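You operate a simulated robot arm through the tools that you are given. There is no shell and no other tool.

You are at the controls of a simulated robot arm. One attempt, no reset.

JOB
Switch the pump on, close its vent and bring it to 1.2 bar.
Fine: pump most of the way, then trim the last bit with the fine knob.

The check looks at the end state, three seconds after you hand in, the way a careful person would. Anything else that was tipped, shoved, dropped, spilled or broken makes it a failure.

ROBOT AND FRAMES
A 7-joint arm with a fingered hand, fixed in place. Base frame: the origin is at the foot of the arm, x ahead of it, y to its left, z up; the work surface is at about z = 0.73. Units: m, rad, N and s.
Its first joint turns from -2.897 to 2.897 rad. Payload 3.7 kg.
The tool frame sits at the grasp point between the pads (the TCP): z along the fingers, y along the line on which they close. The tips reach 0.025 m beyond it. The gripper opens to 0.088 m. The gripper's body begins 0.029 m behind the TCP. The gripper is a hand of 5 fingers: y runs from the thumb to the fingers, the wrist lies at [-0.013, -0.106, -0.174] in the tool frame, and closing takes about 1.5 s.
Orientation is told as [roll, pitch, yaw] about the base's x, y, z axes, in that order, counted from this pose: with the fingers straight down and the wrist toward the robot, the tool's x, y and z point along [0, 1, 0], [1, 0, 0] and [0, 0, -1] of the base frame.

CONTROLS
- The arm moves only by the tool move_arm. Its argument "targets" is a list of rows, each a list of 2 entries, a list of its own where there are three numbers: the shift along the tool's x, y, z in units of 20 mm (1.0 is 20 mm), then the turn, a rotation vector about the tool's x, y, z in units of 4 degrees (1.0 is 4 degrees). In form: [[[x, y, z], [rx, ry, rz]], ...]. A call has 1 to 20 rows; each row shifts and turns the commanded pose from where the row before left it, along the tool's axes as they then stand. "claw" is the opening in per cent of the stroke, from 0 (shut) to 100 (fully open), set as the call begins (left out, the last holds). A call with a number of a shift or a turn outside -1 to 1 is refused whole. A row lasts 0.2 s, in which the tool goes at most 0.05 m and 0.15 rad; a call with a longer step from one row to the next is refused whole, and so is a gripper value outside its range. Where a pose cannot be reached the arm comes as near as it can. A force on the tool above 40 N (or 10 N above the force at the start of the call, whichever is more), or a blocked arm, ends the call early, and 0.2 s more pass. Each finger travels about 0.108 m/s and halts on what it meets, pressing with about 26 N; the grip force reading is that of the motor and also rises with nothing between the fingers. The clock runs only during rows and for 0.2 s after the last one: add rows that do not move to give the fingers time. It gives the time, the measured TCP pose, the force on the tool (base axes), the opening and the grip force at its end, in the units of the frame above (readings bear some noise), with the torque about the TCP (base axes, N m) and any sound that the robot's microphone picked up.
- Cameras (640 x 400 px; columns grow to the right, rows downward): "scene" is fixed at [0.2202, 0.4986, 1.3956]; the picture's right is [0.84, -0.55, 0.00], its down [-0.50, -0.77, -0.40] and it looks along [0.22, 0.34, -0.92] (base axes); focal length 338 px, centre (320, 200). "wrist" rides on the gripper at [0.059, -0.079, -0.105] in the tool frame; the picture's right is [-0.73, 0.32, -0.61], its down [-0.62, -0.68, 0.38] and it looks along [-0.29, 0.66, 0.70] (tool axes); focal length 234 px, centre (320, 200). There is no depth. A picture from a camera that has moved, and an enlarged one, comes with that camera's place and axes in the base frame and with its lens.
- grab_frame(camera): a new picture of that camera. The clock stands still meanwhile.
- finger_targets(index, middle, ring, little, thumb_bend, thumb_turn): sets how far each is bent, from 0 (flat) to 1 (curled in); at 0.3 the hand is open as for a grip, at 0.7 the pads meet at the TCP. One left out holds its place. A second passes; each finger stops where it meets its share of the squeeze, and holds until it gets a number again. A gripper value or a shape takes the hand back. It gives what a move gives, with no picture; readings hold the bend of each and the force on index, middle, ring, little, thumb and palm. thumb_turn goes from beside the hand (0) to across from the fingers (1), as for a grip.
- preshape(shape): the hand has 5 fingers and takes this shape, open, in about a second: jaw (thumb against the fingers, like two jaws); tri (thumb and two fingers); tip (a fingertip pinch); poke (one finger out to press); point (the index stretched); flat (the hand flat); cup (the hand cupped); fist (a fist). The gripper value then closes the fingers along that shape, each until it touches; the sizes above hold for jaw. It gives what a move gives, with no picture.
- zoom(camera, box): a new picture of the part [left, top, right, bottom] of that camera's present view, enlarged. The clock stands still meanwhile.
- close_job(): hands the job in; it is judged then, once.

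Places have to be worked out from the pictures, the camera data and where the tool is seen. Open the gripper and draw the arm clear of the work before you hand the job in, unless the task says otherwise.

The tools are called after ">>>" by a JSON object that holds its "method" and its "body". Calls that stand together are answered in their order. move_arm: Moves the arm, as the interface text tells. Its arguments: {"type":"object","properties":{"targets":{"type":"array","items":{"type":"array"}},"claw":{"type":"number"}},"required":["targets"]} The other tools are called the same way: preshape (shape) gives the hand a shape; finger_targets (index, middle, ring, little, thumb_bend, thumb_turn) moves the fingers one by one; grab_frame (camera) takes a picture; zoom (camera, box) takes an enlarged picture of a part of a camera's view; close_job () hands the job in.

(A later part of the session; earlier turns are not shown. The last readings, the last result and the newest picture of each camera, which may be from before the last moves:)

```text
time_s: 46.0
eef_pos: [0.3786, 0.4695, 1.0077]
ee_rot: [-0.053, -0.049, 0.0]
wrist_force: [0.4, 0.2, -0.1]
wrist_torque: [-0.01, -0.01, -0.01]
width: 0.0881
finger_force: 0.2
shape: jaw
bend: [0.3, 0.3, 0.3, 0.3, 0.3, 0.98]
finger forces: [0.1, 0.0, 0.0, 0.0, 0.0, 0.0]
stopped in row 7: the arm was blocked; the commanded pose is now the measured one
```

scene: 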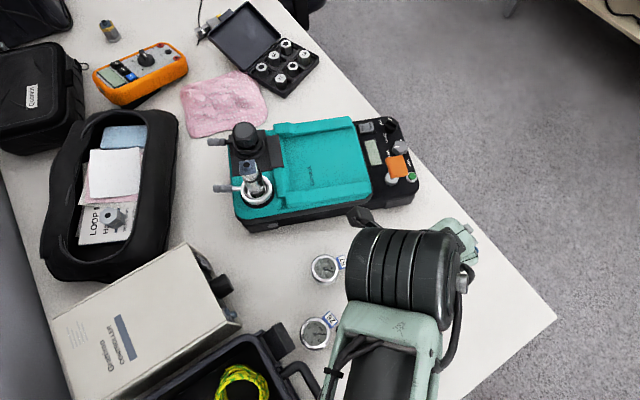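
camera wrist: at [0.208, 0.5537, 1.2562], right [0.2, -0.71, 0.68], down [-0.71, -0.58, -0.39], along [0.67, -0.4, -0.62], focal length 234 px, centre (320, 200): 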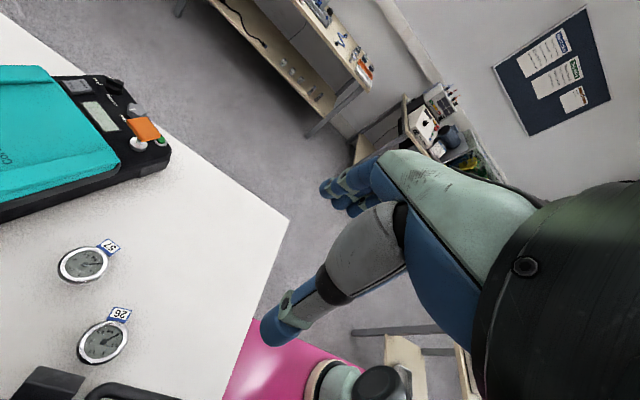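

Going up was cut short at z≈1.008 although I was higher here before, so the arm's internal posture matters. I nudge upward again slowly with rest rows, to see if it makes progress or is really stuck.

>>> {"method": "move_arm", "body": {"targets": [[[0, 0, -0.25], [0.1, 0.1, 0]], [[0, 0, -0.25], [0.1, 0.1, 0]], [[0, 0, -0.25], [0.1, 0.1, 0]], [[0, 0, -0.25], [0.1, 0.1, 0]], [[0, 0, -0.25], [0.1, 0.1, 0]], [[0, 0, -0.25], [0.1, 0.1, 0]], [[0, 0, 0], [0, 0, 0]], [[0, 0, 0], [0, 0, 0]]]}}

>>> {"method": "grab_frame", "body": {"camera": "scene"}}

```text
time_s: 48.0
eef_pos: [0.3653, 0.4783, 1.023]
ee_rot: [-0.043, -0.036, 0.014]
wrist_force: [-0.2, -0.2, 0.7]
wrist_torque: [-0.03, 0.01, 0.0]
width: 0.0878
finger_force: 0.0
shape: jaw
bend: [0.3, 0.3, 0.3, 0.3, 0.3, 0.98]
finger forces: [0.1, 0.1, 0.0, 0.1, 0.0, 0.1]
stopped in row 8: the arm was blocked; the commanded pose is now the measured one
```

```text
taken
```

scene: 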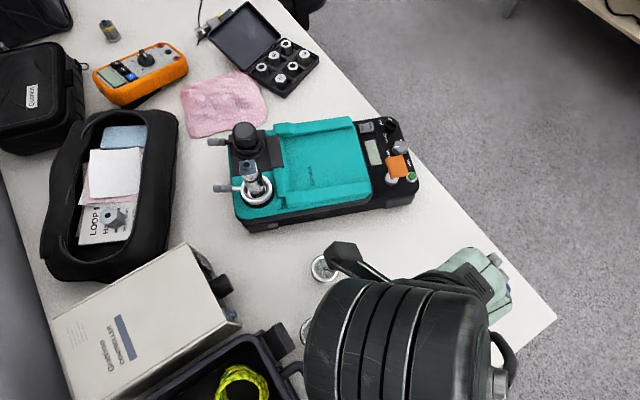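

I need to identify the black rod I saw in the earlier backward view, since something near the elbow seems to obstruct. I turn the hand back to yaw ≈ −1 and take zoomed views.

>>> {"method": "move_arm", "body": {"targets": [[[-0.3, -0.1, 0], [0, 0, 1]], [[-0.3, -0.08, 0], [0, 0, 1]], [[-0.3, -0.06, 0], [0, 0, 1]], [[-0.3, -0.04, 0], [0, 0, 1]], [[-0.3, 0, 0], [0, 0, 1]], [[-0.3, 0.03, 0], [0, 0, 1]], [[-0.3, 0.06, 0], [0, 0, 1]], [[-0.28, 0.1, 0], [0, 0, 1]], [[-0.26, 0.14, 0], [0, 0, 1]], [[-0.24, 0.18, 0], [0, 0, 1]], [[-0.22, 0.22, 0], [0, 0, 1]], [[-0.2, 0.26, 0], [0, 0, 1]], [[-0.18, 0.28, 0], [0, 0, 1]], [[0, 0, 0], [0, 0, 0]]]}}

>>> {"method": "grab_frame", "body": {"camera": "wrist"}}

>>> {"method": "zoom", "body": {"camera": "wrist", "box": [220, 260, 480, 400]}}

```text
time_s: 51.0
eef_pos: [0.357, 0.3982, 1.0271]
ee_rot: [0.003, -0.052, -0.898]
wrist_force: [0.9, -0.3, 0.2]
wrist_torque: [0.01, 0.0, 0.01]
width: 0.0881
finger_force: 0.2
shape: jaw
bend: [0.3, 0.3, 0.3, 0.3, 0.3, 0.98]
finger forces: [0.0, 0.0, 0.0, 0.0, 0.1, 0.0]
```

```text
taken
camera wrist: at [0.3507, 0.5012, 1.1277], right [-0.39, -0.68, 0.62], down [-0.9, 0.13, -0.42], along [0.21, -0.72, -0.66], focal length 234 px, centre (320, 200)
```

wrist: 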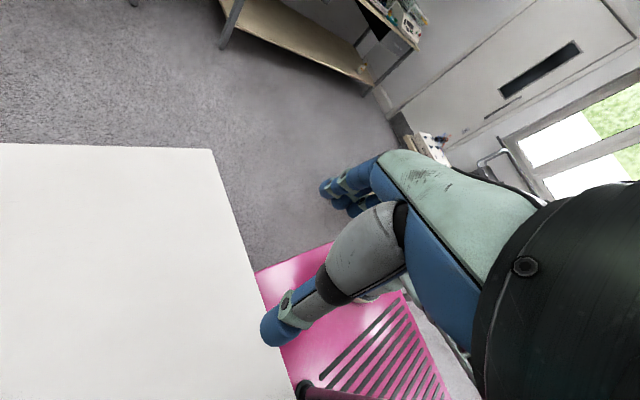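

```text
2.46 times, centred on (350, 330) of wrist
camera zoom: at [0.3507, 0.5012, 1.1277], right [-0.39, -0.68, 0.62], down [-0.9, 0.13, -0.42], along [0.21, -0.72, -0.66], focal length 576 px, centre (246, -120)
```

zoom: 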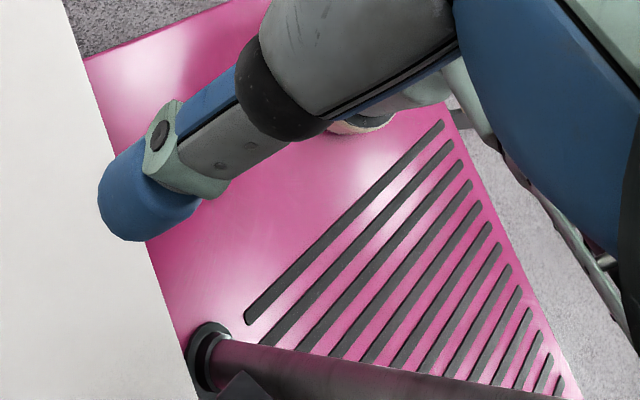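

Now it is clear: a vertical black mast with a flange stands on the pink cart near (0.12, 0.24), and my elbow/upper arm is hooked on its left side, so the arm cannot swing right. I move back left with the hand turned toward the mast to see how tall it is.

>>> {"method": "move_arm", "body": {"targets": [[[-0.62, -0.64, -0.3], [0, 0, 0.3]], [[-0.62, -0.64, -0.3], [0, 0, 0.3]], [[-0.62, -0.64, -0.3], [0, 0, 0.3]], [[-0.62, -0.64, -0.3], [0, 0, 0.3]], [[-0.62, -0.64, -0.3], [0, 0, 0.3]], [[-0.62, -0.64, -0.3], [0, 0, 0.3]], [[-0.62, -0.64, -0.3], [0, 0, 0.3]], [[-0.62, -0.64, -0.3], [0, 0, 0.3]], [[-0.62, -0.64, -0.3], [0, 0, 0.3]], [[-0.62, -0.64, -0.3], [0, 0, 0.3]], [[-0.62, -0.64, -0.3], [0, 0, 0.3]], [[-0.62, -0.64, -0.3], [0, 0, 0.3]], [[0, 0, 0], [0, 0, 0]]]}}

>>> {"method": "grab_frame", "body": {"camera": "wrist"}}

>>> {"method": "grab_frame", "body": {"camera": "scene"}}

```text
time_s: 53.8
eef_pos: [0.2309, 0.4247, 1.0609]
ee_rot: [0.014, -0.06, -1.038]
wrist_force: [0.3, -0.1, 0.5]
wrist_torque: [-0.01, -0.03, -0.01]
width: 0.0883
finger_force: 0.1
shape: jaw
bend: [0.3, 0.3, 0.3, 0.3, 0.3, 0.98]
finger forces: [0.0, 0.1, 0.0, 0.1, 0.1, 0.0]
out of reach, approached as far as the arm can: row 8, 9, 10, 11, 12
```

```text
taken
camera wrist: at [0.2359, 0.5269, 1.1609], right [-0.49, -0.62, 0.62], down [-0.87, 0.25, -0.43], along [0.11, -0.74, -0.66], focal length 234 px, centre (320, 200)
```

wrist: 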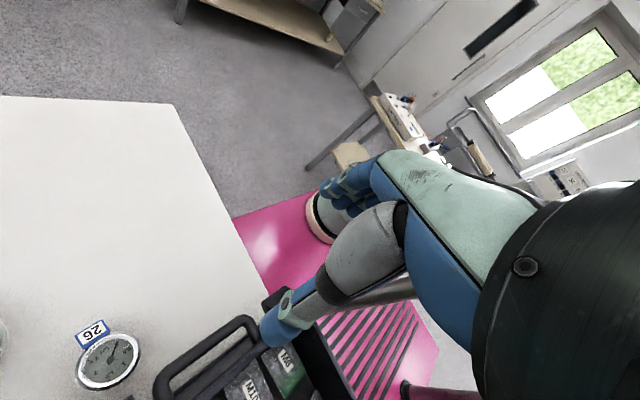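

```text
taken
```

scene: 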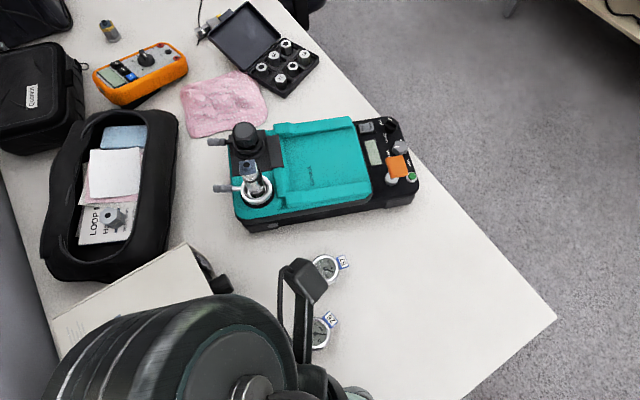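

The controller now says "out of reach" for that pose, so the earlier "blocked" stops were real contacts. I can see two posts on the cart in this view; I zoom in.

>>> {"method": "zoom", "body": {"camera": "wrist", "box": [300, 180, 480, 400]}}

>>> {"method": "zoom", "body": {"camera": "wrist", "box": [240, 270, 480, 400]}}

```text
1.82 times, centred on (390, 290) of wrist
camera zoom: at [0.2359, 0.5269, 1.1609], right [-0.49, -0.62, 0.62], down [-0.87, 0.25, -0.43], along [0.11, -0.74, -0.66], focal length 426 px, centre (193, 36)
```

zoom: 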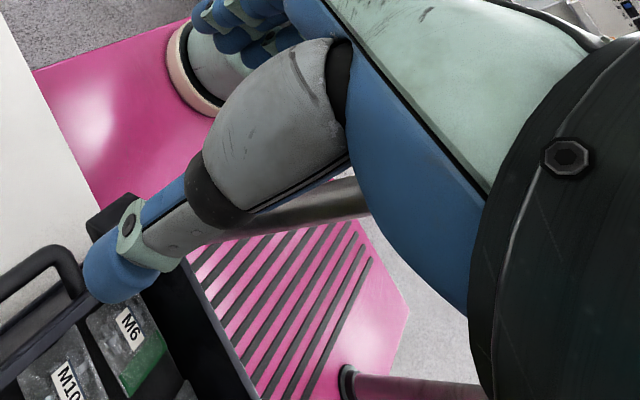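

```text
2.67 times, centred on (360, 335) of wrist
camera zoom: at [0.2359, 0.5269, 1.1609], right [-0.49, -0.62, 0.62], down [-0.87, 0.25, -0.43], along [0.11, -0.74, -0.66], focal length 624 px, centre (213, -160)
```

zoom: 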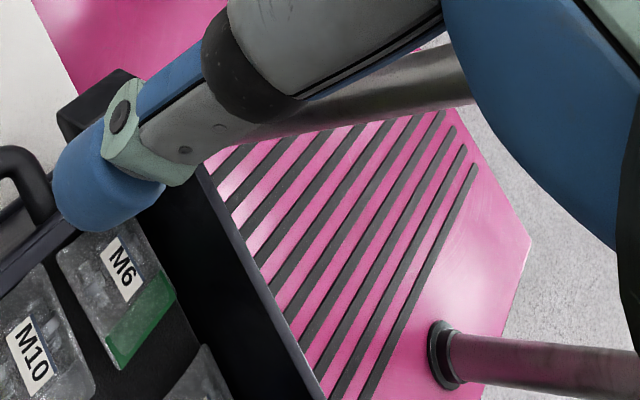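

The data fits: shoulder near (0.25, −0.08), mast near (0.095, 0.21), forearm hooked on the mast's left. Turning the hand counter-clockwise should let the IK raise the elbow, so I rotate about the wrist point toward positive yaw while drifting left, away from the mast.

>>> {"method": "move_arm", "body": {"targets": [[[0.153, -0.17, 0], [0, 0, -1]], [[0.163, -0.185, 0], [0, 0, -1]], [[0.173, -0.2, 0], [0, 0, -1]], [[0.184, -0.21, 0], [0, 0, -1]], [[0.196, -0.225, 0], [0, 0, -1]], [[0.21, -0.235, 0], [0, 0, -1]], [[0.223, -0.247, 0], [0, 0, -1]], [[0.2375, -0.257, 0], [0, 0, -1]], [[0.253, -0.266, 0], [0, 0, -1]], [[0.268, -0.273, 0], [0, 0, -1]], [[0.285, -0.28, 0], [0, 0, -1]], [[0.3, -0.285, 0], [0, 0, -1]], [[0.318, -0.29, 0], [0, 0, -1]], [[0.335, -0.293, 0], [0, 0, -1]], [[0.3525, -0.294, 0], [0, 0, -1]], [[0.37, -0.295, 0], [0, 0, -1]], [[0.387, -0.294, 0], [0, 0, -1]], [[0.405, -0.293, 0], [0, 0, -1]], [[0, 0, 0], [0, 0, 0]]]}}

```text
time_s: 57.8
eef_pos: [0.1909, 0.5447, 1.0566]
ee_rot: [-0.045, -0.029, 0.172]
wrist_force: [0.0, 0.0, 0.8]
wrist_torque: [0.03, 0.0, 0.01]
width: 0.0878
finger_force: 0.2
shape: jaw
bend: [0.3, 0.3, 0.3, 0.3, 0.3, 0.98]
finger forces: [0.0, 0.1, 0.0, 0.1, 0.0, 0.0]
```

Good, wrist point now at about (0.09, 0.51, 1.23), left of the mast. I continue rotating counter-clockwise about the wrist toward yaw ≈ 90°, drifting slightly left.

>>> {"method": "move_arm", "body": {"targets": [[[0.343, -0.177, 0], [0, 0, -1]], [[0.352, -0.177, 0], [0, 0, -1]], [[0.361, -0.178, 0], [0, 0, -1]], [[0.37, -0.178, 0], [0, 0, -1]], [[0.38, -0.178, 0], [0, 0, -1]], [[0.389, -0.178, 0], [0, 0, -1]], [[0.398, -0.175, 0], [0, 0, -1]], [[0.407, -0.172, 0], [0, 0, -1]], [[0.416, -0.169, 0], [0, 0, -1]], [[0.425, -0.166, 0], [0, 0, -1]], [[0.434, -0.163, 0], [0, 0, -1]], [[0.441, -0.157, 0], [0, 0, -1]], [[0.448, -0.151, 0], [0, 0, -1]], [[0.455, -0.146, 0], [0, 0, -1]], [[0.463, -0.14, 0], [0, 0, -1]], [[0.47, -0.135, 0], [0, 0, -1]], [[0.476, -0.127, 0], [0, 0, -1]], [[0.482, -0.118, 0], [0, 0, -1]], [[0.488, -0.11, 0], [0, 0, -1]], [[0, 0, 0], [0, 0, 0]]]}}

>>> {"method": "grab_frame", "body": {"camera": "scene"}}

>>> {"method": "grab_frame", "body": {"camera": "wrist"}}

```text
time_s: 62.0
eef_pos: [0.0402, 0.6064, 1.0483]
ee_rot: [-0.039, 0.037, 1.498]
wrist_force: [-0.4, -0.2, 0.6]
wrist_torque: [0.01, -0.01, -0.02]
width: 0.0878
finger_force: 0.0
shape: jaw
bend: [0.3, 0.3, 0.3, 0.3, 0.3, 0.98]
finger forces: [0.0, 0.1, 0.0, 0.0, 0.1, 0.0]
```

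```text
taken
```

scene: 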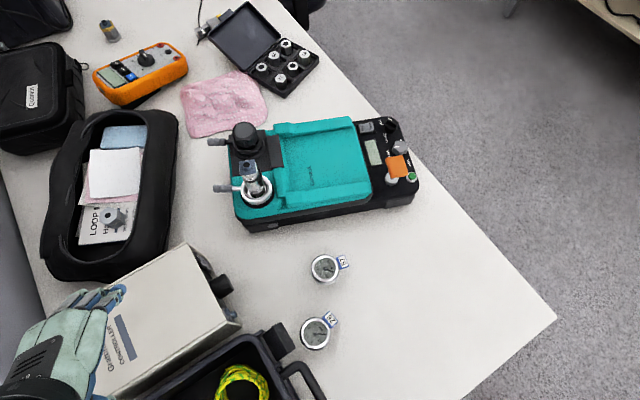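

```text
taken
camera wrist: at [-0.0271, 0.5355, 1.1539], right [0.73, 0.29, 0.62], down [0.59, -0.74, -0.33], along [0.36, 0.61, -0.71], focal length 234 px, centre (320, 200)
```

wrist: 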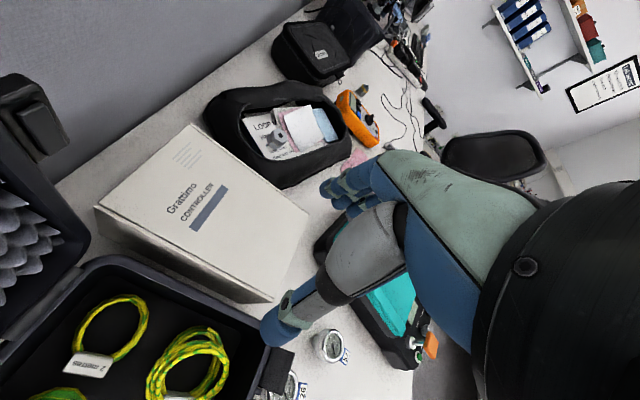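

No stops, and the wrist is at about (0.045, 0.50, 1.22); I also see the case lid standing at the left. Next I roll the hand about its forward axis (which forces the elbow to swivel upward), drifting a little left and up.

>>> {"method": "move_arm", "body": {"targets": [[[0.8, -0.1, -0.25], [0, 1, 0]], [[0.81, -0.1, -0.23], [0, 1, 0]], [[0.82, -0.1, -0.21], [0, 1, 0]], [[0.83, -0.1, -0.19], [0, 1, 0]], [[0.84, -0.1, -0.17], [0, 1, 0]], [[0.85, -0.1, -0.15], [0, 1, 0]], [[0.86, -0.1, -0.13], [0, 1, 0]], [[0.87, -0.1, -0.11], [0, 1, 0]], [[0.88, -0.1, -0.09], [0, 1, 0]], [[0.88, -0.1, -0.07], [0, 1, 0]], [[0, 0, 0], [0, 0, 0]]]}}

>>> {"method": "grab_frame", "body": {"camera": "wrist"}}

>>> {"method": "grab_frame", "body": {"camera": "scene"}}

```text
time_s: 64.4
eef_pos: [-0.1129, 0.5993, 1.1251]
ee_rot: [0.661, 0.039, 1.496]
wrist_force: [-0.5, 0.7, 0.3]
wrist_torque: [0.02, 0.04, 0.01]
width: 0.0882
finger_force: 0.0
shape: jaw
bend: [0.3, 0.3, 0.3, 0.3, 0.3, 0.98]
finger forces: [0.0, 0.0, 0.1, 0.1, 0.0, 0.1]
```

```text
taken
camera wrist: at [-0.0987, 0.5232, 1.2469], right [0.97, 0.25, 0.02], down [0.2, -0.72, -0.66], along [-0.15, 0.64, -0.75], focal length 234 px, centre (320, 200)
```

wrist: 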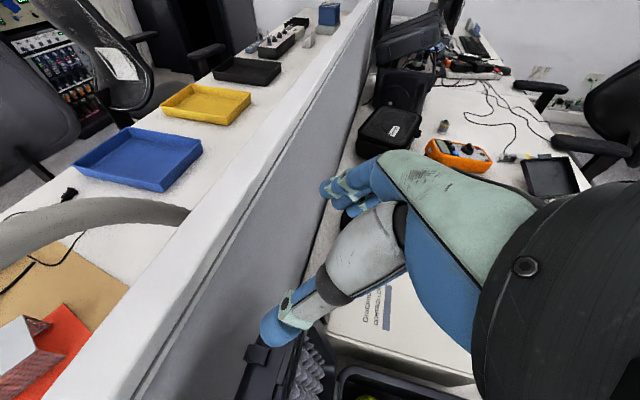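

```text
taken
```

scene: 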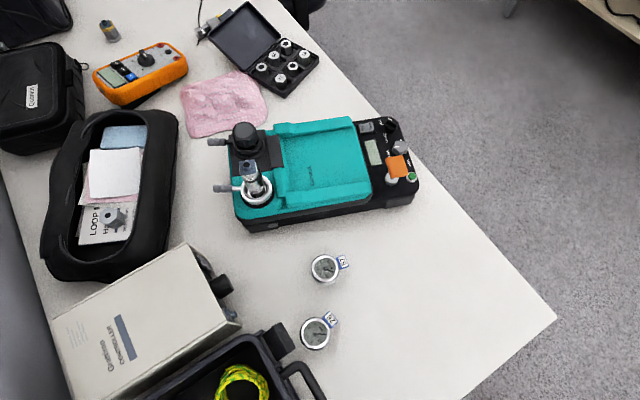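

Still no stops; the wrist is now around (0.0, 0.49, 1.26). I try drawing the wrist inward along the mast's left side and watch for "out of reach" or contact.

>>> {"method": "move_arm", "body": {"targets": [[[0, -0.8, 0], [0, 0, 0]], [[0, -0.8, 0], [0, 0, 0]], [[0, -0.8, 0], [0, 0, 0]], [[0, -0.8, 0], [0, 0, 0]], [[0, -0.8, 0], [0, 0, 0]], [[0, 0, 0], [0, 0, 0]]]}}

```text
time_s: 65.8
eef_pos: [-0.1201, 0.521, 1.1285]
ee_rot: [0.659, 0.035, 1.496]
wrist_force: [0.0, 0.5, 0.6]
wrist_torque: [0.01, 0.0, 0.02]
width: 0.0878
finger_force: 0.0
shape: jaw
bend: [0.3, 0.3, 0.3, 0.3, 0.3, 0.98]
finger forces: [0.0, 0.0, 0.0, 0.0, 0.0, 0.1]
```

It tracks. I continue inward.

>>> {"method": "move_arm", "body": {"targets": [[[0, -0.8, 0], [0, 0, 0]], [[0, -0.8, 0], [0, 0, 0]], [[0, -0.8, 0], [0, 0, 0]], [[0, -0.8, 0], [0, 0, 0]], [[0, -0.8, 0], [0, 0, 0]], [[0, 0, 0], [0, 0, 0]]]}}

>>> {"method": "grab_frame", "body": {"camera": "wrist"}}

```text
time_s: 67.2
eef_pos: [-0.126, 0.44, 1.1311]
ee_rot: [0.659, 0.039, 1.499]
wrist_force: [1.2, 0.6, 0.6]
wrist_torque: [-0.02, -0.03, 0.02]
width: 0.0881
finger_force: 0.2
shape: jaw
bend: [0.3, 0.3, 0.3, 0.3, 0.3, 0.98]
finger forces: [0.0, 0.0, 0.0, 0.0, 0.0, 0.0]
```

```text
taken
camera wrist: at [-0.1128, 0.3646, 1.2529], right [0.97, 0.25, 0.02], down [0.2, -0.72, -0.66], along [-0.15, 0.64, -0.75], focal length 234 px, centre (320, 200)
```

wrist: 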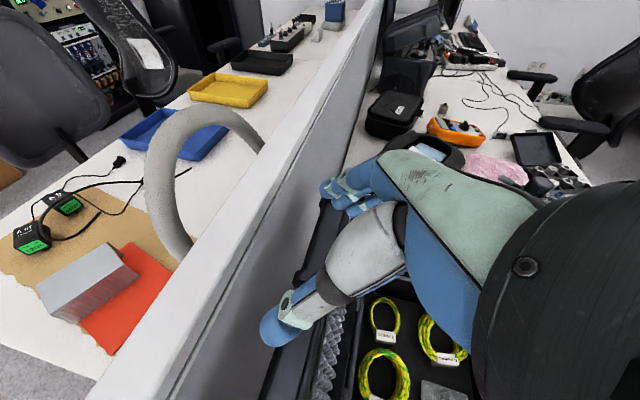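

Still tracking, wrist at about (−0.02, 0.33, 1.26). Continue inward past the mast's left side.

>>> {"method": "move_arm", "body": {"targets": [[[0.05, -0.8, 0], [0, 0, 0]], [[0.05, -0.8, 0], [0, 0, 0]], [[0.05, -0.8, 0], [0, 0, 0]], [[0.05, -0.8, 0], [0, 0, 0]], [[0.05, -0.8, 0], [0, 0, 0]], [[0, 0, 0], [0, 0, 0]]]}}

>>> {"method": "grab_frame", "body": {"camera": "wrist"}}

```text
time_s: 68.6
eef_pos: [-0.1357, 0.3583, 1.1399]
ee_rot: [0.662, 0.038, 1.497]
wrist_force: [-0.5, -0.1, 0.0]
wrist_torque: [-0.01, 0.01, -0.01]
width: 0.0879
finger_force: 0.1
shape: jaw
bend: [0.3, 0.3, 0.3, 0.3, 0.3, 0.98]
finger forces: [0.0, 0.1, 0.0, 0.0, 0.1, 0.0]
```

```text
taken
camera wrist: at [-0.1223, 0.2837, 1.2615], right [0.97, 0.25, 0.02], down [0.2, -0.72, -0.66], along [-0.15, 0.64, -0.75], focal length 234 px, centre (320, 200)
```

wrist: 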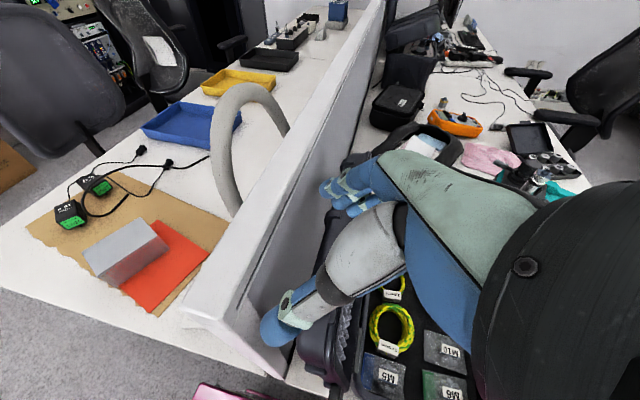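

The wrist has passed the table edge line inside (≈(−0.03, 0.25, 1.27)). I continue inward; if the elbow is still low this should run out of reach, which tells me its state.

>>> {"method": "move_arm", "body": {"targets": [[[-0.2, -0.7, 0], [0, 0, 0]], [[-0.2, -0.7, 0], [0, 0, 0]], [[-0.2, -0.7, 0], [0, 0, 0]], [[-0.2, -0.7, 0], [0, 0, 0]], [[-0.2, -0.7, 0], [0, 0, 0]], [[-0.2, -0.7, 0], [0, 0, 0]], [[0, 0, 0], [0, 0, 0]]]}}

>>> {"method": "grab_frame", "body": {"camera": "wrist"}}

```text
time_s: 70.2
eef_pos: [-0.1213, 0.2768, 1.1269]
ee_rot: [0.662, 0.039, 1.496]
wrist_force: [0.0, 0.8, 0.2]
wrist_torque: [0.0, 0.02, 0.01]
width: 0.0881
finger_force: 0.1
shape: jaw
bend: [0.3, 0.3, 0.3, 0.3, 0.3, 0.98]
finger forces: [0.0, 0.0, 0.0, 0.0, 0.1, 0.0]
```

```text
taken
camera wrist: at [-0.1084, 0.2003, 1.2481], right [0.97, 0.25, 0.02], down [0.2, -0.72, -0.66], along [-0.15, 0.64, -0.75], focal length 234 px, centre (320, 200)
```

wrist: 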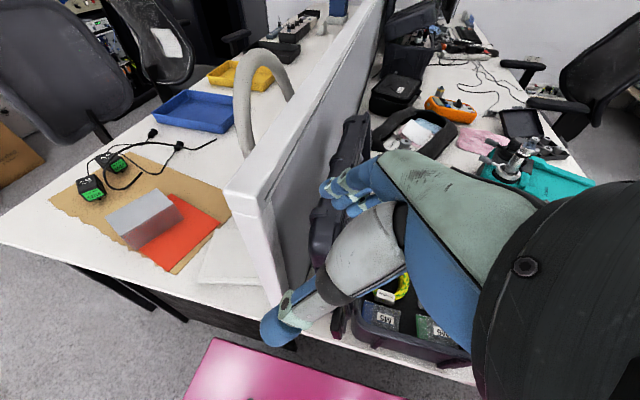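

Still within reach at wrist ≈(−0.01, 0.17, 1.26), inside the mast's circle. Next I bring the wrist further in toward the shoulder axis, passing behind the mast.

>>> {"method": "move_arm", "body": {"targets": [[[-0.46, -0.79, -0.32], [0, 0, 0]], [[-0.46, -0.79, -0.32], [0, 0, 0]], [[-0.46, -0.79, -0.32], [0, 0, 0]], [[-0.46, -0.79, -0.32], [0, 0, 0]], [[-0.46, -0.79, -0.32], [0, 0, 0]], [[-0.46, -0.79, -0.32], [0, 0, 0]], [[0, 0, 0], [0, 0, 0]]]}}

>>> {"method": "grab_frame", "body": {"camera": "wrist"}}

```text
time_s: 71.8
eef_pos: [-0.0618, 0.175, 1.1275]
ee_rot: [0.658, 0.036, 1.498]
wrist_force: [0.6, 0.5, 0.1]
wrist_torque: [0.0, 0.0, -0.02]
width: 0.0881
finger_force: 0.1
shape: jaw
bend: [0.3, 0.3, 0.3, 0.3, 0.3, 0.98]
finger forces: [0.0, 0.0, 0.0, 0.0, 0.1, 0.1]
```

```text
taken
camera wrist: at [-0.0487, 0.0985, 1.2493], right [0.97, 0.25, 0.02], down [0.2, -0.72, -0.66], along [-0.15, 0.64, -0.75], focal length 234 px, centre (320, 200)
```

wrist: 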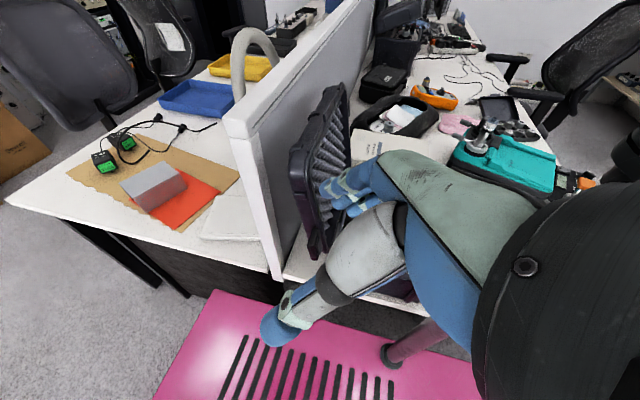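

Excellent – the wrist tracked to about (0.05, 0.07, 1.26), behind the mast, whose foot I now see at about (0.104, 0.229). I draw the wrist a bit further back to gain room before re-orienting the hand.

>>> {"method": "move_arm", "body": {"targets": [[[-0.17, -0.85, -0.09], [0, 0, 0]], [[-0.17, -0.85, -0.09], [0, 0, 0]], [[-0.17, -0.85, -0.09], [0, 0, 0]], [[-0.17, -0.85, -0.09], [0, 0, 0]], [[-0.17, -0.85, -0.09], [0, 0, 0]], [[0, 0, 0], [0, 0, 0]]]}}

>>> {"method": "grab_frame", "body": {"camera": "wrist"}}

```text
time_s: 73.2
eef_pos: [-0.049, 0.0907, 1.1272]
ee_rot: [0.662, 0.036, 1.496]
wrist_force: [-0.9, 0.4, -0.1]
wrist_torque: [-0.02, 0.0, 0.02]
width: 0.0882
finger_force: 0.0
shape: jaw
bend: [0.3, 0.3, 0.3, 0.3, 0.3, 0.98]
finger forces: [0.0, 0.0, 0.0, 0.1, 0.0, 0.1]
```

```text
taken
camera wrist: at [-0.0367, 0.0149, 1.2482], right [0.97, 0.25, 0.02], down [0.2, -0.72, -0.66], along [-0.15, 0.64, -0.75], focal length 234 px, centre (320, 200)
```

wrist: 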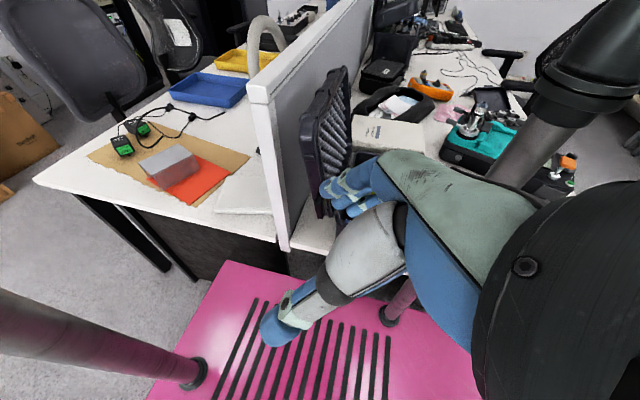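

Now I can see both posts and something black on top of the near mast at upper right. I zoom in there.

>>> {"method": "zoom", "body": {"camera": "wrist", "box": [440, 0, 640, 200]}}

>>> {"method": "zoom", "body": {"camera": "wrist", "box": [0, 240, 260, 400]}}

```text
2.00 times, centred on (540, 100) of wrist
camera zoom: at [-0.0367, 0.0149, 1.2482], right [0.97, 0.25, 0.02], down [0.2, -0.72, -0.66], along [-0.15, 0.64, -0.75], focal length 468 px, centre (-120, 400)
```

zoom: 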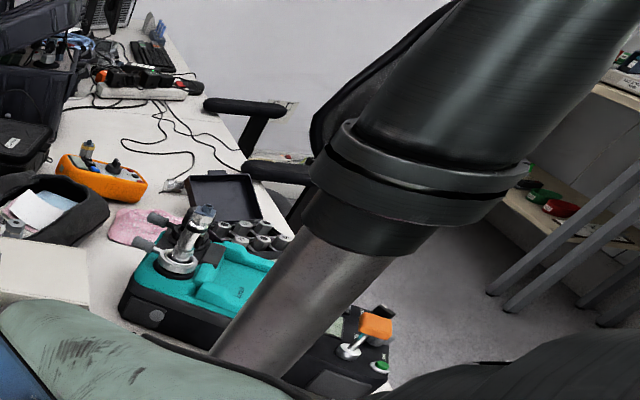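

```text
2.46 times, centred on (130, 320) of wrist
camera zoom: at [-0.0367, 0.0149, 1.2482], right [0.97, 0.25, 0.02], down [0.2, -0.72, -0.66], along [-0.15, 0.64, -0.75], focal length 576 px, centre (788, -95)
```

zoom: 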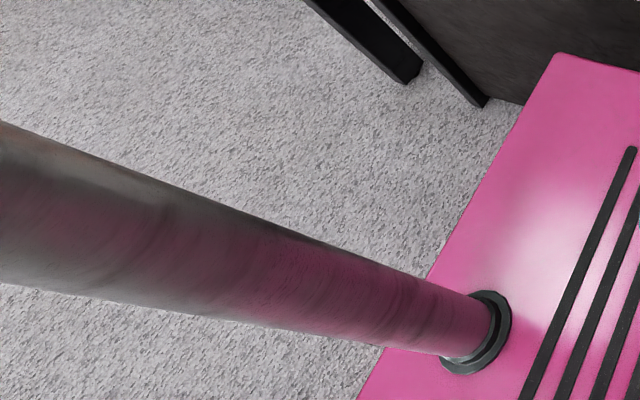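

The post is tall (metal, then a thicker black sleeve above z≈1.15), but my wrist is now inside it. I un-roll the hand back to pointing down, pivoting about the wrist.

>>> {"method": "move_arm", "body": {"targets": [[[-0.607, 0, 0.045], [0, -1, 0]], [[-0.607, 0, 0.045], [0, -1, 0]], [[-0.607, 0, 0.045], [0, -1, 0]], [[-0.607, 0, 0.045], [0, -1, 0]], [[-0.607, 0, 0.045], [0, -1, 0]], [[-0.607, 0, 0.045], [0, -1, 0]], [[-0.607, 0, 0.045], [0, -1, 0]], [[-0.607, 0, 0.045], [0, -1, 0]], [[-0.607, 0, 0.045], [0, -1, 0]], [[0, 0, 0], [0, 0, 0]]]}}

>>> {"method": "grab_frame", "body": {"camera": "wrist"}}

```text
time_s: 75.4
eef_pos: [0.0474, 0.0817, 1.0779]
ee_rot: [0.03, 0.038, 1.497]
wrist_force: [-0.2, 0.0, -0.4]
wrist_torque: [0.01, -0.03, 0.01]
width: 0.0879
finger_force: 0.0
shape: jaw
bend: [0.3, 0.3, 0.3, 0.3, 0.3, 0.98]
finger forces: [0.0, 0.0, 0.0, 0.1, 0.1, 0.1]
```

```text
taken
camera wrist: at [-0.0127, 0.0104, 1.1873], right [0.77, 0.29, 0.57], down [0.56, -0.74, -0.38], along [0.31, 0.61, -0.73], focal length 234 px, centre (320, 200)
```

wrist: 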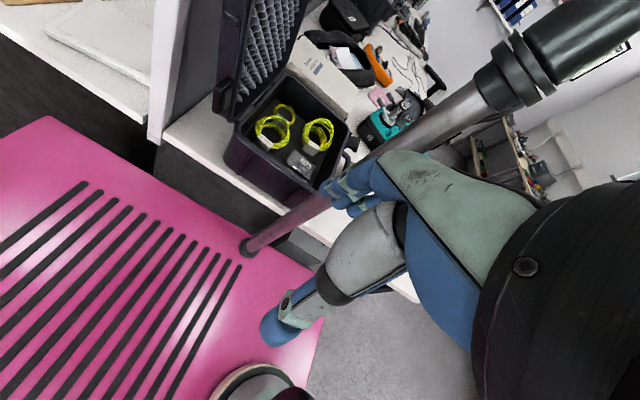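

The hand points down again and the mast is fully in view ahead-right. Now I yaw clockwise about the wrist so the hand points to the right, staying clear of the mast.

>>> {"method": "move_arm", "body": {"targets": [[[-0.37, 0.045, 0], [0, 0, 1]], [[-0.37, 0.045, 0], [0, 0, 1]], [[-0.37, 0.045, 0], [0, 0, 1]], [[-0.37, 0.045, 0], [0, 0, 1]], [[-0.37, 0.045, 0], [0, 0, 1]], [[-0.37, 0.045, 0], [0, 0, 1]], [[-0.37, 0.045, 0], [0, 0, 1]], [[-0.37, 0.045, 0], [0, 0, 1]], [[-0.37, 0.045, 0], [0, 0, 1]], [[-0.37, 0.045, 0], [0, 0, 1]], [[-0.37, 0.045, 0], [0, 0, 1]], [[-0.37, 0.045, 0], [0, 0, 1]], [[0, 0, 0], [0, 0, 0]]]}}

>>> {"method": "grab_frame", "body": {"camera": "wrist"}}

```text
time_s: 78.2
eef_pos: [0.1293, 0.0507, 1.0779]
ee_rot: [-0.006, 0.05, 0.658]
wrist_force: [-0.1, 0.1, -0.4]
wrist_torque: [0.01, -0.01, 0.02]
width: 0.088
finger_force: 0.1
shape: jaw
bend: [0.3, 0.3, 0.3, 0.3, 0.3, 0.98]
finger forces: [0.1, 0.0, 0.1, 0.0, 0.0, 0.1]
```

```text
taken
camera wrist: at [0.0346, 0.0527, 1.1858], right [0.72, -0.36, 0.6], down [-0.17, -0.92, -0.35], along [0.67, 0.15, -0.73], focal length 234 px, centre (320, 200)
```

wrist: 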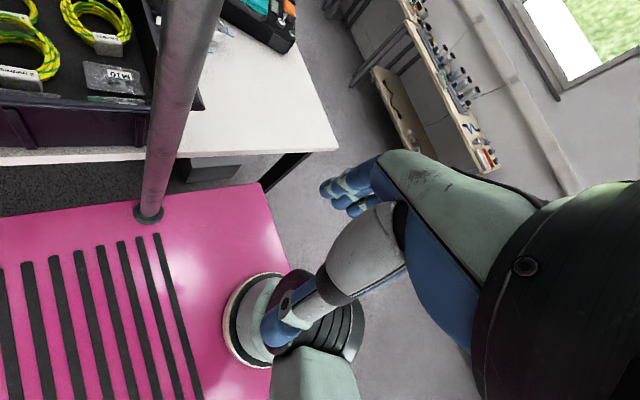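

The base, shoulder and upper arm (going back, away from the table) are all visible now: the elbow is behind, no longer hooked. I move the wrist to the right along a path inside the mast.

>>> {"method": "move_arm", "body": {"targets": [[[-0.13, 0.85, 0], [0, 0, 0]], [[-0.13, 0.85, 0], [0, 0, 0]], [[-0.13, 0.85, 0], [0, 0, 0]], [[-0.13, 0.85, 0], [0, 0, 0]], [[-0.13, 0.85, 0], [0, 0, 0]], [[-0.13, 0.85, 0], [0, 0, 0]], [[0, 0, 0], [0, 0, 0]]]}}

>>> {"method": "grab_frame", "body": {"camera": "wrist"}}

```text
time_s: 79.8
eef_pos: [0.2187, 0.1015, 1.0729]
ee_rot: [-0.008, 0.049, 0.655]
wrist_force: [-0.5, 0.5, -0.6]
wrist_torque: [-0.02, 0.0, 0.02]
width: 0.088
finger_force: 0.1
shape: jaw
bend: [0.3, 0.3, 0.3, 0.3, 0.3, 0.98]
finger forces: [0.1, 0.1, 0.1, 0.0, 0.2, 0.1]
```

```text
taken
camera wrist: at [0.1244, 0.1033, 1.1805], right [0.72, -0.36, 0.6], down [-0.17, -0.92, -0.35], along [0.67, 0.15, -0.73], focal length 234 px, centre (320, 200)
```

wrist: 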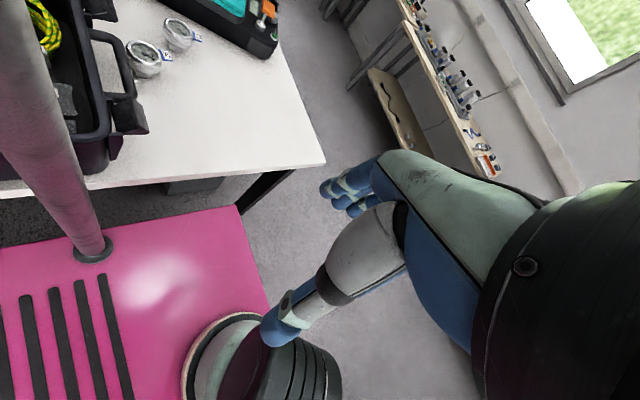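

Good. Continue right and slightly outward past the mast.

>>> {"method": "move_arm", "body": {"targets": [[[-0.06, 0.87, 0], [0, 0, 0]], [[-0.06, 0.87, 0], [0, 0, 0]], [[-0.06, 0.87, 0], [0, 0, 0]], [[-0.06, 0.87, 0], [0, 0, 0]], [[-0.06, 0.87, 0], [0, 0, 0]], [[-0.06, 0.87, 0], [0, 0, 0]], [[-0.06, 0.87, 0], [0, 0, 0]], [[0, 0, 0], [0, 0, 0]]]}}

>>> {"method": "grab_frame", "body": {"camera": "wrist"}}

```text
time_s: 81.6
eef_pos: [0.32, 0.1689, 1.0659]
ee_rot: [-0.005, 0.048, 0.658]
wrist_force: [-0.1, 0.7, -0.4]
wrist_torque: [0.02, -0.01, -0.02]
width: 0.0879
finger_force: 0.0
shape: jaw
bend: [0.3, 0.3, 0.3, 0.3, 0.3, 0.98]
finger forces: [0.1, 0.1, 0.1, 0.1, 0.1, 0.1]
```

```text
taken
camera wrist: at [0.2254, 0.1701, 1.1742], right [0.72, -0.36, 0.6], down [-0.17, -0.92, -0.35], along [0.67, 0.15, -0.73], focal length 234 px, centre (320, 200)
```

wrist: 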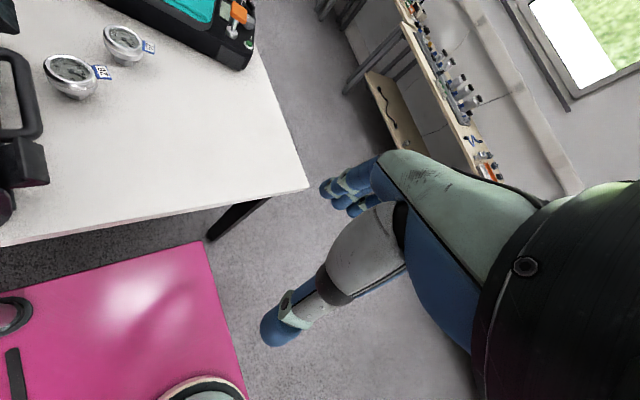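

The wrist is now to the right of the mast, with the table and panel ahead. I extend outward toward the panel region.

>>> {"method": "move_arm", "body": {"targets": [[[0.52, 0.89, 0.1], [0, 0, 0]], [[0.52, 0.89, 0.1], [0, 0, 0]], [[0.52, 0.89, 0.1], [0, 0, 0]], [[0.52, 0.89, 0.1], [0, 0, 0]], [[0.52, 0.89, 0.1], [0, 0, 0]], [[0.52, 0.89, 0.1], [0, 0, 0]], [[0.52, 0.89, 0.1], [0, 0, 0]], [[0.52, 0.89, 0.1], [0, 0, 0]], [[0.52, 0.89, 0.1], [0, 0, 0]], [[0.52, 0.89, 0.1], [0, 0, 0]], [[0.52, 0.89, 0.1], [0, 0, 0]], [[0.52, 0.89, 0.1], [0, 0, 0]], [[0, 0, 0], [0, 0, 0]]]}}

>>> {"method": "grab_frame", "body": {"camera": "wrist"}}

>>> {"method": "grab_frame", "body": {"camera": "scene"}}

```text
time_s: 84.4
eef_pos: [0.4108, 0.3979, 1.0336]
ee_rot: [-0.006, 0.049, 0.657]
wrist_force: [0.7, -0.7, -0.6]
wrist_torque: [0.0, 0.0, 0.0]
width: 0.0883
finger_force: 0.1
shape: jaw
bend: [0.3, 0.3, 0.3, 0.3, 0.3, 0.98]
finger forces: [0.1, 0.1, 0.0, 0.0, 0.0, 0.0]
```

```text
taken
camera wrist: at [0.317, 0.4001, 1.1402], right [0.72, -0.36, 0.6], down [-0.17, -0.92, -0.35], along [0.67, 0.15, -0.73], focal length 234 px, centre (320, 200)
```

wrist: 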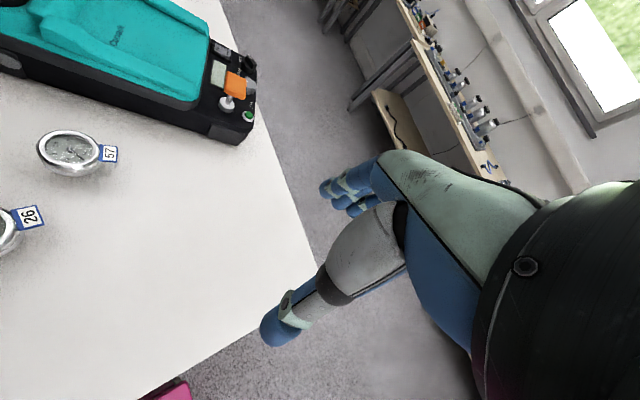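

```text
taken
```

scene: 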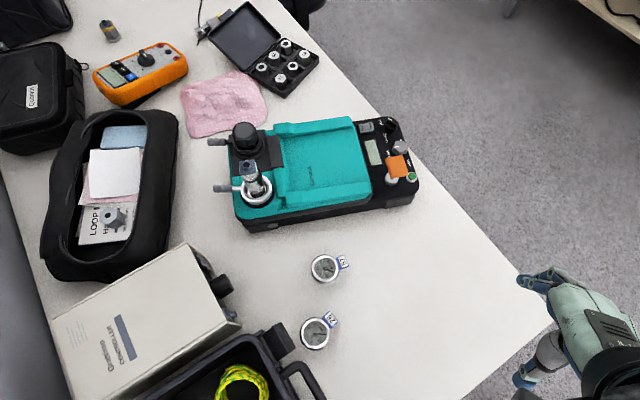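

Free on the right side at last; all objects on the table look undisturbed. I advance to a viewing position in front of the panel.

>>> {"method": "move_arm", "body": {"targets": [[[0.575, 0.9, 0.6], [0, 0, 0]], [[0.575, 0.9, 0.6], [0, 0, 0]], [[0.575, 0.9, 0.6], [0, 0, 0]], [[0.575, 0.9, 0.6], [0, 0, 0]], [[0.575, 0.9, 0.6], [0, 0, 0]], [[0.575, 0.9, 0.6], [0, 0, 0]], [[0.575, 0.9, 0.6], [0, 0, 0]], [[0.575, 0.9, 0.6], [0, 0, 0]], [[0, 0, 0], [0, 0, 0]]]}}

>>> {"method": "grab_frame", "body": {"camera": "wrist"}}

>>> {"method": "grab_frame", "body": {"camera": "scene"}}

```text
time_s: 86.4
eef_pos: [0.4667, 0.5563, 0.9263]
ee_rot: [-0.006, 0.049, 0.657]
wrist_force: [0.4, 0.0, 0.4]
wrist_torque: [-0.02, 0.02, 0.03]
width: 0.0877
finger_force: 0.1
shape: jaw
bend: [0.3, 0.3, 0.3, 0.3, 0.3, 0.98]
finger forces: [0.0, 0.0, 0.1, 0.0, 0.1, 0.0]
```

```text
taken
camera wrist: at [0.3709, 0.5565, 1.0357], right [0.72, -0.36, 0.6], down [-0.17, -0.92, -0.35], along [0.67, 0.15, -0.73], focal length 234 px, centre (320, 200)
```

wrist: 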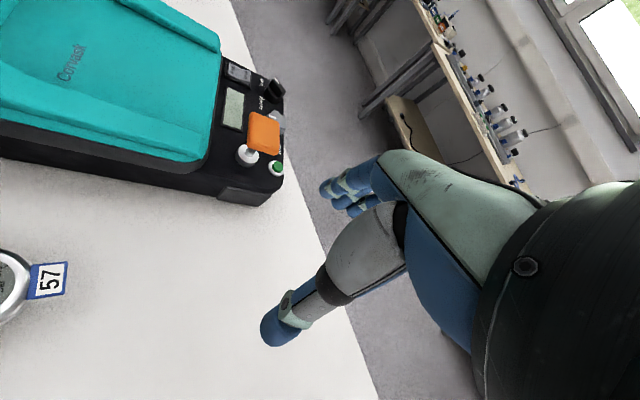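

```text
taken
```

scene: 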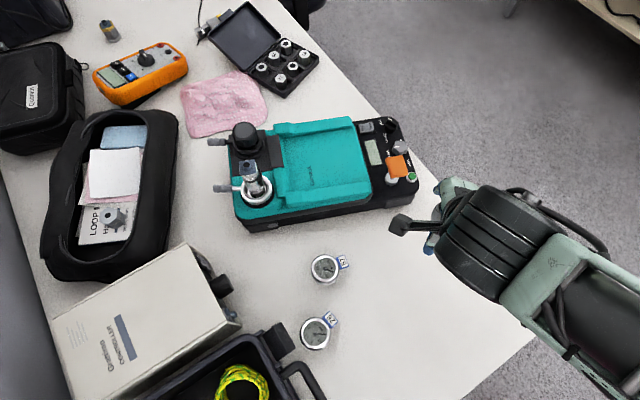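

Now the panel is close and unobstructed. I zoom in to read the controls.

>>> {"method": "zoom", "body": {"camera": "wrist", "box": [200, 40, 310, 210]}}

>>> {"method": "zoom", "body": {"camera": "scene", "box": [350, 110, 430, 190]}}

```text
2.35 times, centred on (255, 125) of wrist
camera zoom: at [0.3709, 0.5565, 1.0357], right [0.72, -0.36, 0.6], down [-0.17, -0.92, -0.35], along [0.67, 0.15, -0.73], focal length 551 px, centre (473, 376)
```

zoom: 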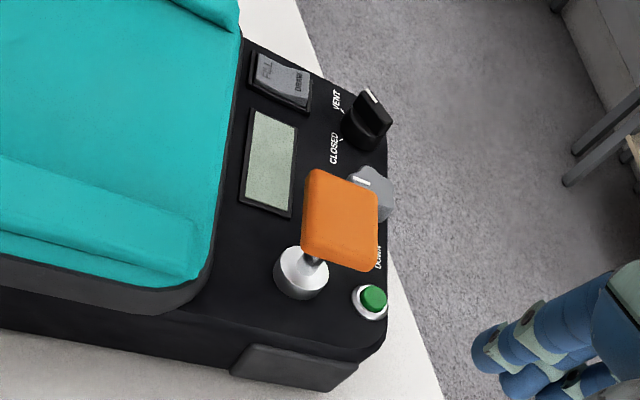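

```text
5.00 times, centred on (390, 150) of scene
camera zoom: at [0.2202, 0.4986, 1.3956], right [0.84, -0.55, 0.0], down [-0.5, -0.77, -0.4], along [0.22, 0.34, -0.92], focal length 1688 px, centre (-30, 450)
```

zoom: 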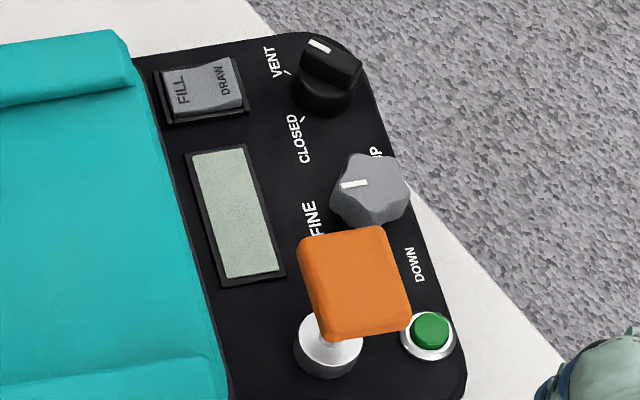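

Triangulated positions: green button ≈(0.556, 0.668, 0.777), orange plunger cap ≈(0.517, 0.687, 0.829), vent knob top ≈(0.582, 0.780, 0.808), fine knob ≈(0.565, 0.725, 0.80), rocker ≈(0.55, 0.82, 0.775). I take the poke shape here in free air and look at where the fingertip is.

>>> {"method": "preshape", "body": {"shape": "poke"}}

>>> {"method": "grab_frame", "body": {"camera": "wrist"}}

>>> {"method": "grab_frame", "body": {"camera": "scene"}}

```text
time_s: 87.3
eef_pos: [0.4646, 0.5542, 0.9279]
ee_rot: [-0.007, 0.048, 0.658]
wrist_force: [-0.3, -0.5, -1.2]
wrist_torque: [0.03, 0.01, 0.0]
width: 0.0
finger_force: 0.1
shape: poke
bend: [0.7, 0.7, 0.99, 0.99, 1.0, 1.0]
finger forces: [0.1, 0.0, 0.0, 0.0, 0.0, 0.0]
```

```text
taken
camera wrist: at [0.3708, 0.5563, 1.0358], right [0.72, -0.36, 0.6], down [-0.17, -0.92, -0.35], along [0.67, 0.15, -0.73], focal length 234 px, centre (320, 200)
```

wrist: 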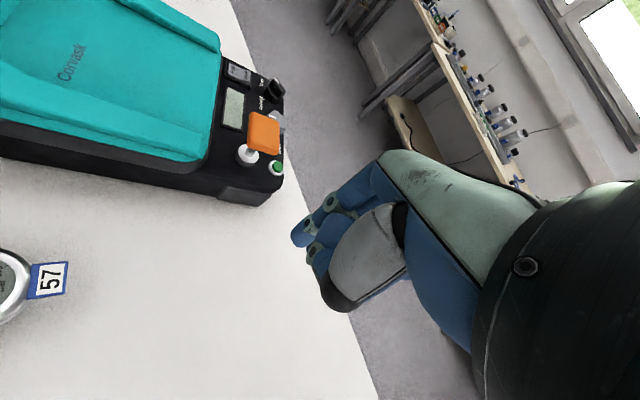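

```text
taken
```

scene: 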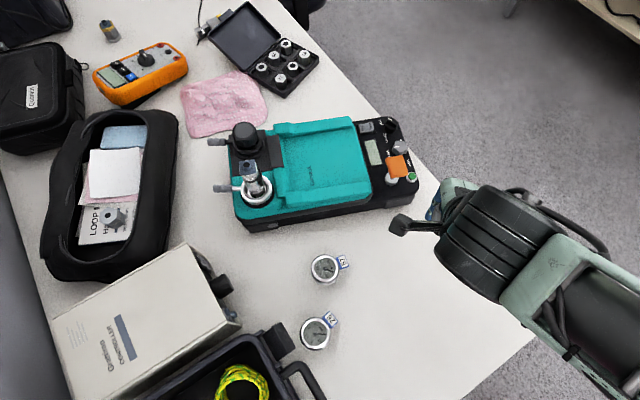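

In poke shape the index and middle are both out side by side. I curl the middle too, so only the index remains, and check its tip position.

>>> {"method": "finger_targets", "body": {"middle": 0.99}}

>>> {"method": "zoom", "body": {"camera": "wrist", "box": [240, 140, 440, 340]}}

```text
time_s: 88.3
eef_pos: [0.4644, 0.5548, 0.928]
ee_rot: [-0.005, 0.05, 0.656]
wrist_force: [0.5, 0.6, -0.8]
wrist_torque: [-0.01, -0.04, 0.01]
width: 0.0227
finger_force: 0.1
shape: fingers
bend: [0.7, 0.99, 0.99, 0.99, 1.0, 1.0]
finger forces: [0.0, 0.0, 0.0, 0.0, 0.0, 0.1]
```

```text
2.00 times, centred on (340, 240) of wrist
camera zoom: at [0.3708, 0.5563, 1.0358], right [0.72, -0.36, 0.6], down [-0.17, -0.92, -0.35], along [0.67, 0.15, -0.73], focal length 468 px, centre (280, 120)
```

zoom: 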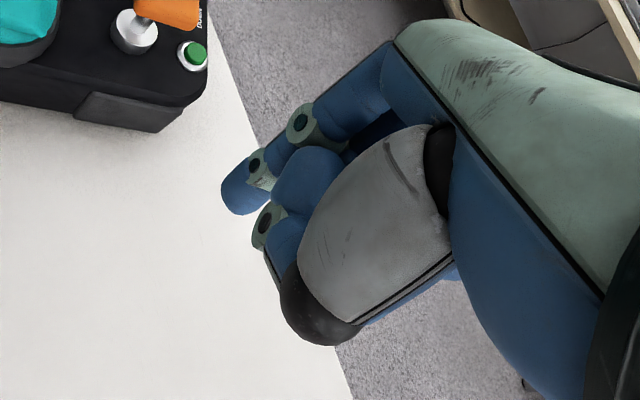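

With only the index out, its tip seems close in height to the curled middle's knuckle. I try the "point" shape (index stretched), which may give more clearance.

>>> {"method": "preshape", "body": {"shape": "point"}}

>>> {"method": "grab_frame", "body": {"camera": "wrist"}}

>>> {"method": "zoom", "body": {"camera": "scene", "box": [380, 140, 560, 260]}}

```text
time_s: 89.2
eef_pos: [0.4652, 0.5547, 0.9281]
ee_rot: [-0.004, 0.049, 0.658]
wrist_force: [0.8, 1.1, -0.7]
wrist_torque: [0.0, 0.0, -0.01]
width: 0.0001
finger_force: 0.1
shape: point
bend: [0.2, 1.0, 1.0, 1.0, 0.98, 0.88]
finger forces: [0.0, 0.1, 0.0, 0.0, 0.0, 0.1]
```

```text
taken
camera wrist: at [0.3708, 0.5563, 1.0358], right [0.72, -0.36, 0.6], down [-0.17, -0.92, -0.35], along [0.67, 0.15, -0.73], focal length 234 px, centre (320, 200)
```

wrist: 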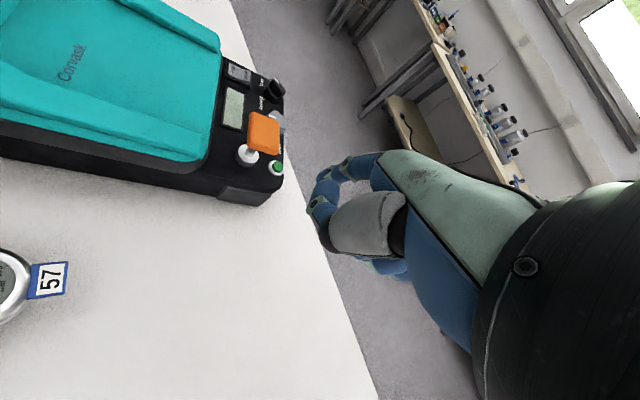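

```text
3.33 times, centred on (470, 200) of scene
camera zoom: at [0.2202, 0.4986, 1.3956], right [0.84, -0.55, 0.0], down [-0.5, -0.77, -0.4], along [0.22, 0.34, -0.92], focal length 1125 px, centre (-180, 200)
```

zoom: 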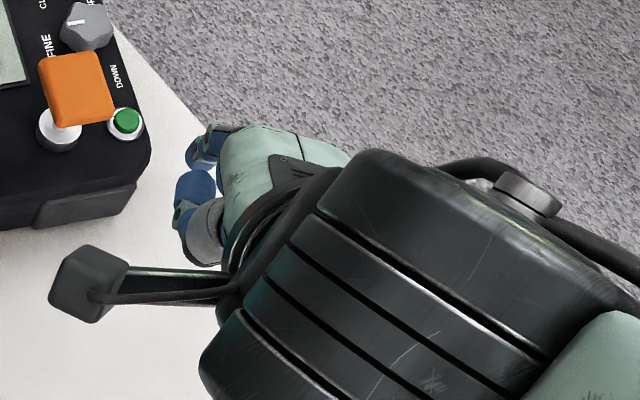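

I zoom on the hand in this shape to locate the stretched index tip.

>>> {"method": "zoom", "body": {"camera": "wrist", "box": [280, 120, 440, 300]}}

>>> {"method": "zoom", "body": {"camera": "scene", "box": [415, 165, 475, 225]}}

```text
2.22 times, centred on (360, 210) of wrist
camera zoom: at [0.3708, 0.5563, 1.0358], right [0.72, -0.36, 0.6], down [-0.17, -0.92, -0.35], along [0.67, 0.15, -0.73], focal length 520 px, centre (231, 178)
```

zoom: 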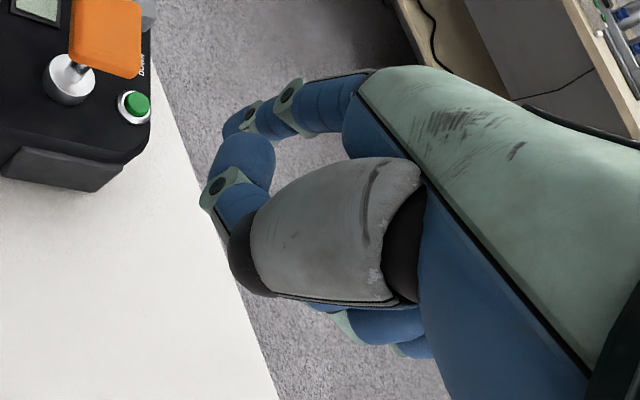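

```text
6.67 times, centred on (445, 195) of scene
camera zoom: at [0.2202, 0.4986, 1.3956], right [0.84, -0.55, 0.0], down [-0.5, -0.77, -0.4], along [0.22, 0.34, -0.92], focal length 2251 px, centre (-513, 233)
```

zoom: 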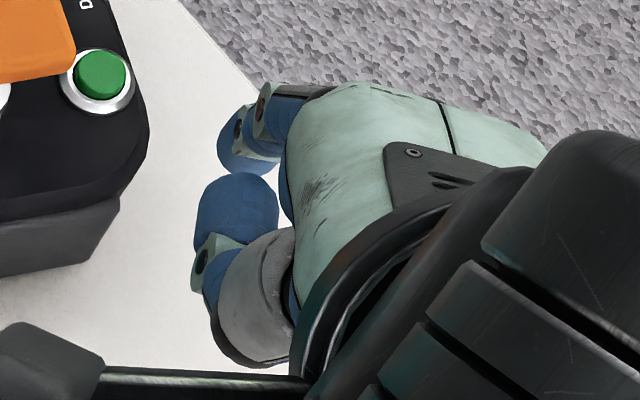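

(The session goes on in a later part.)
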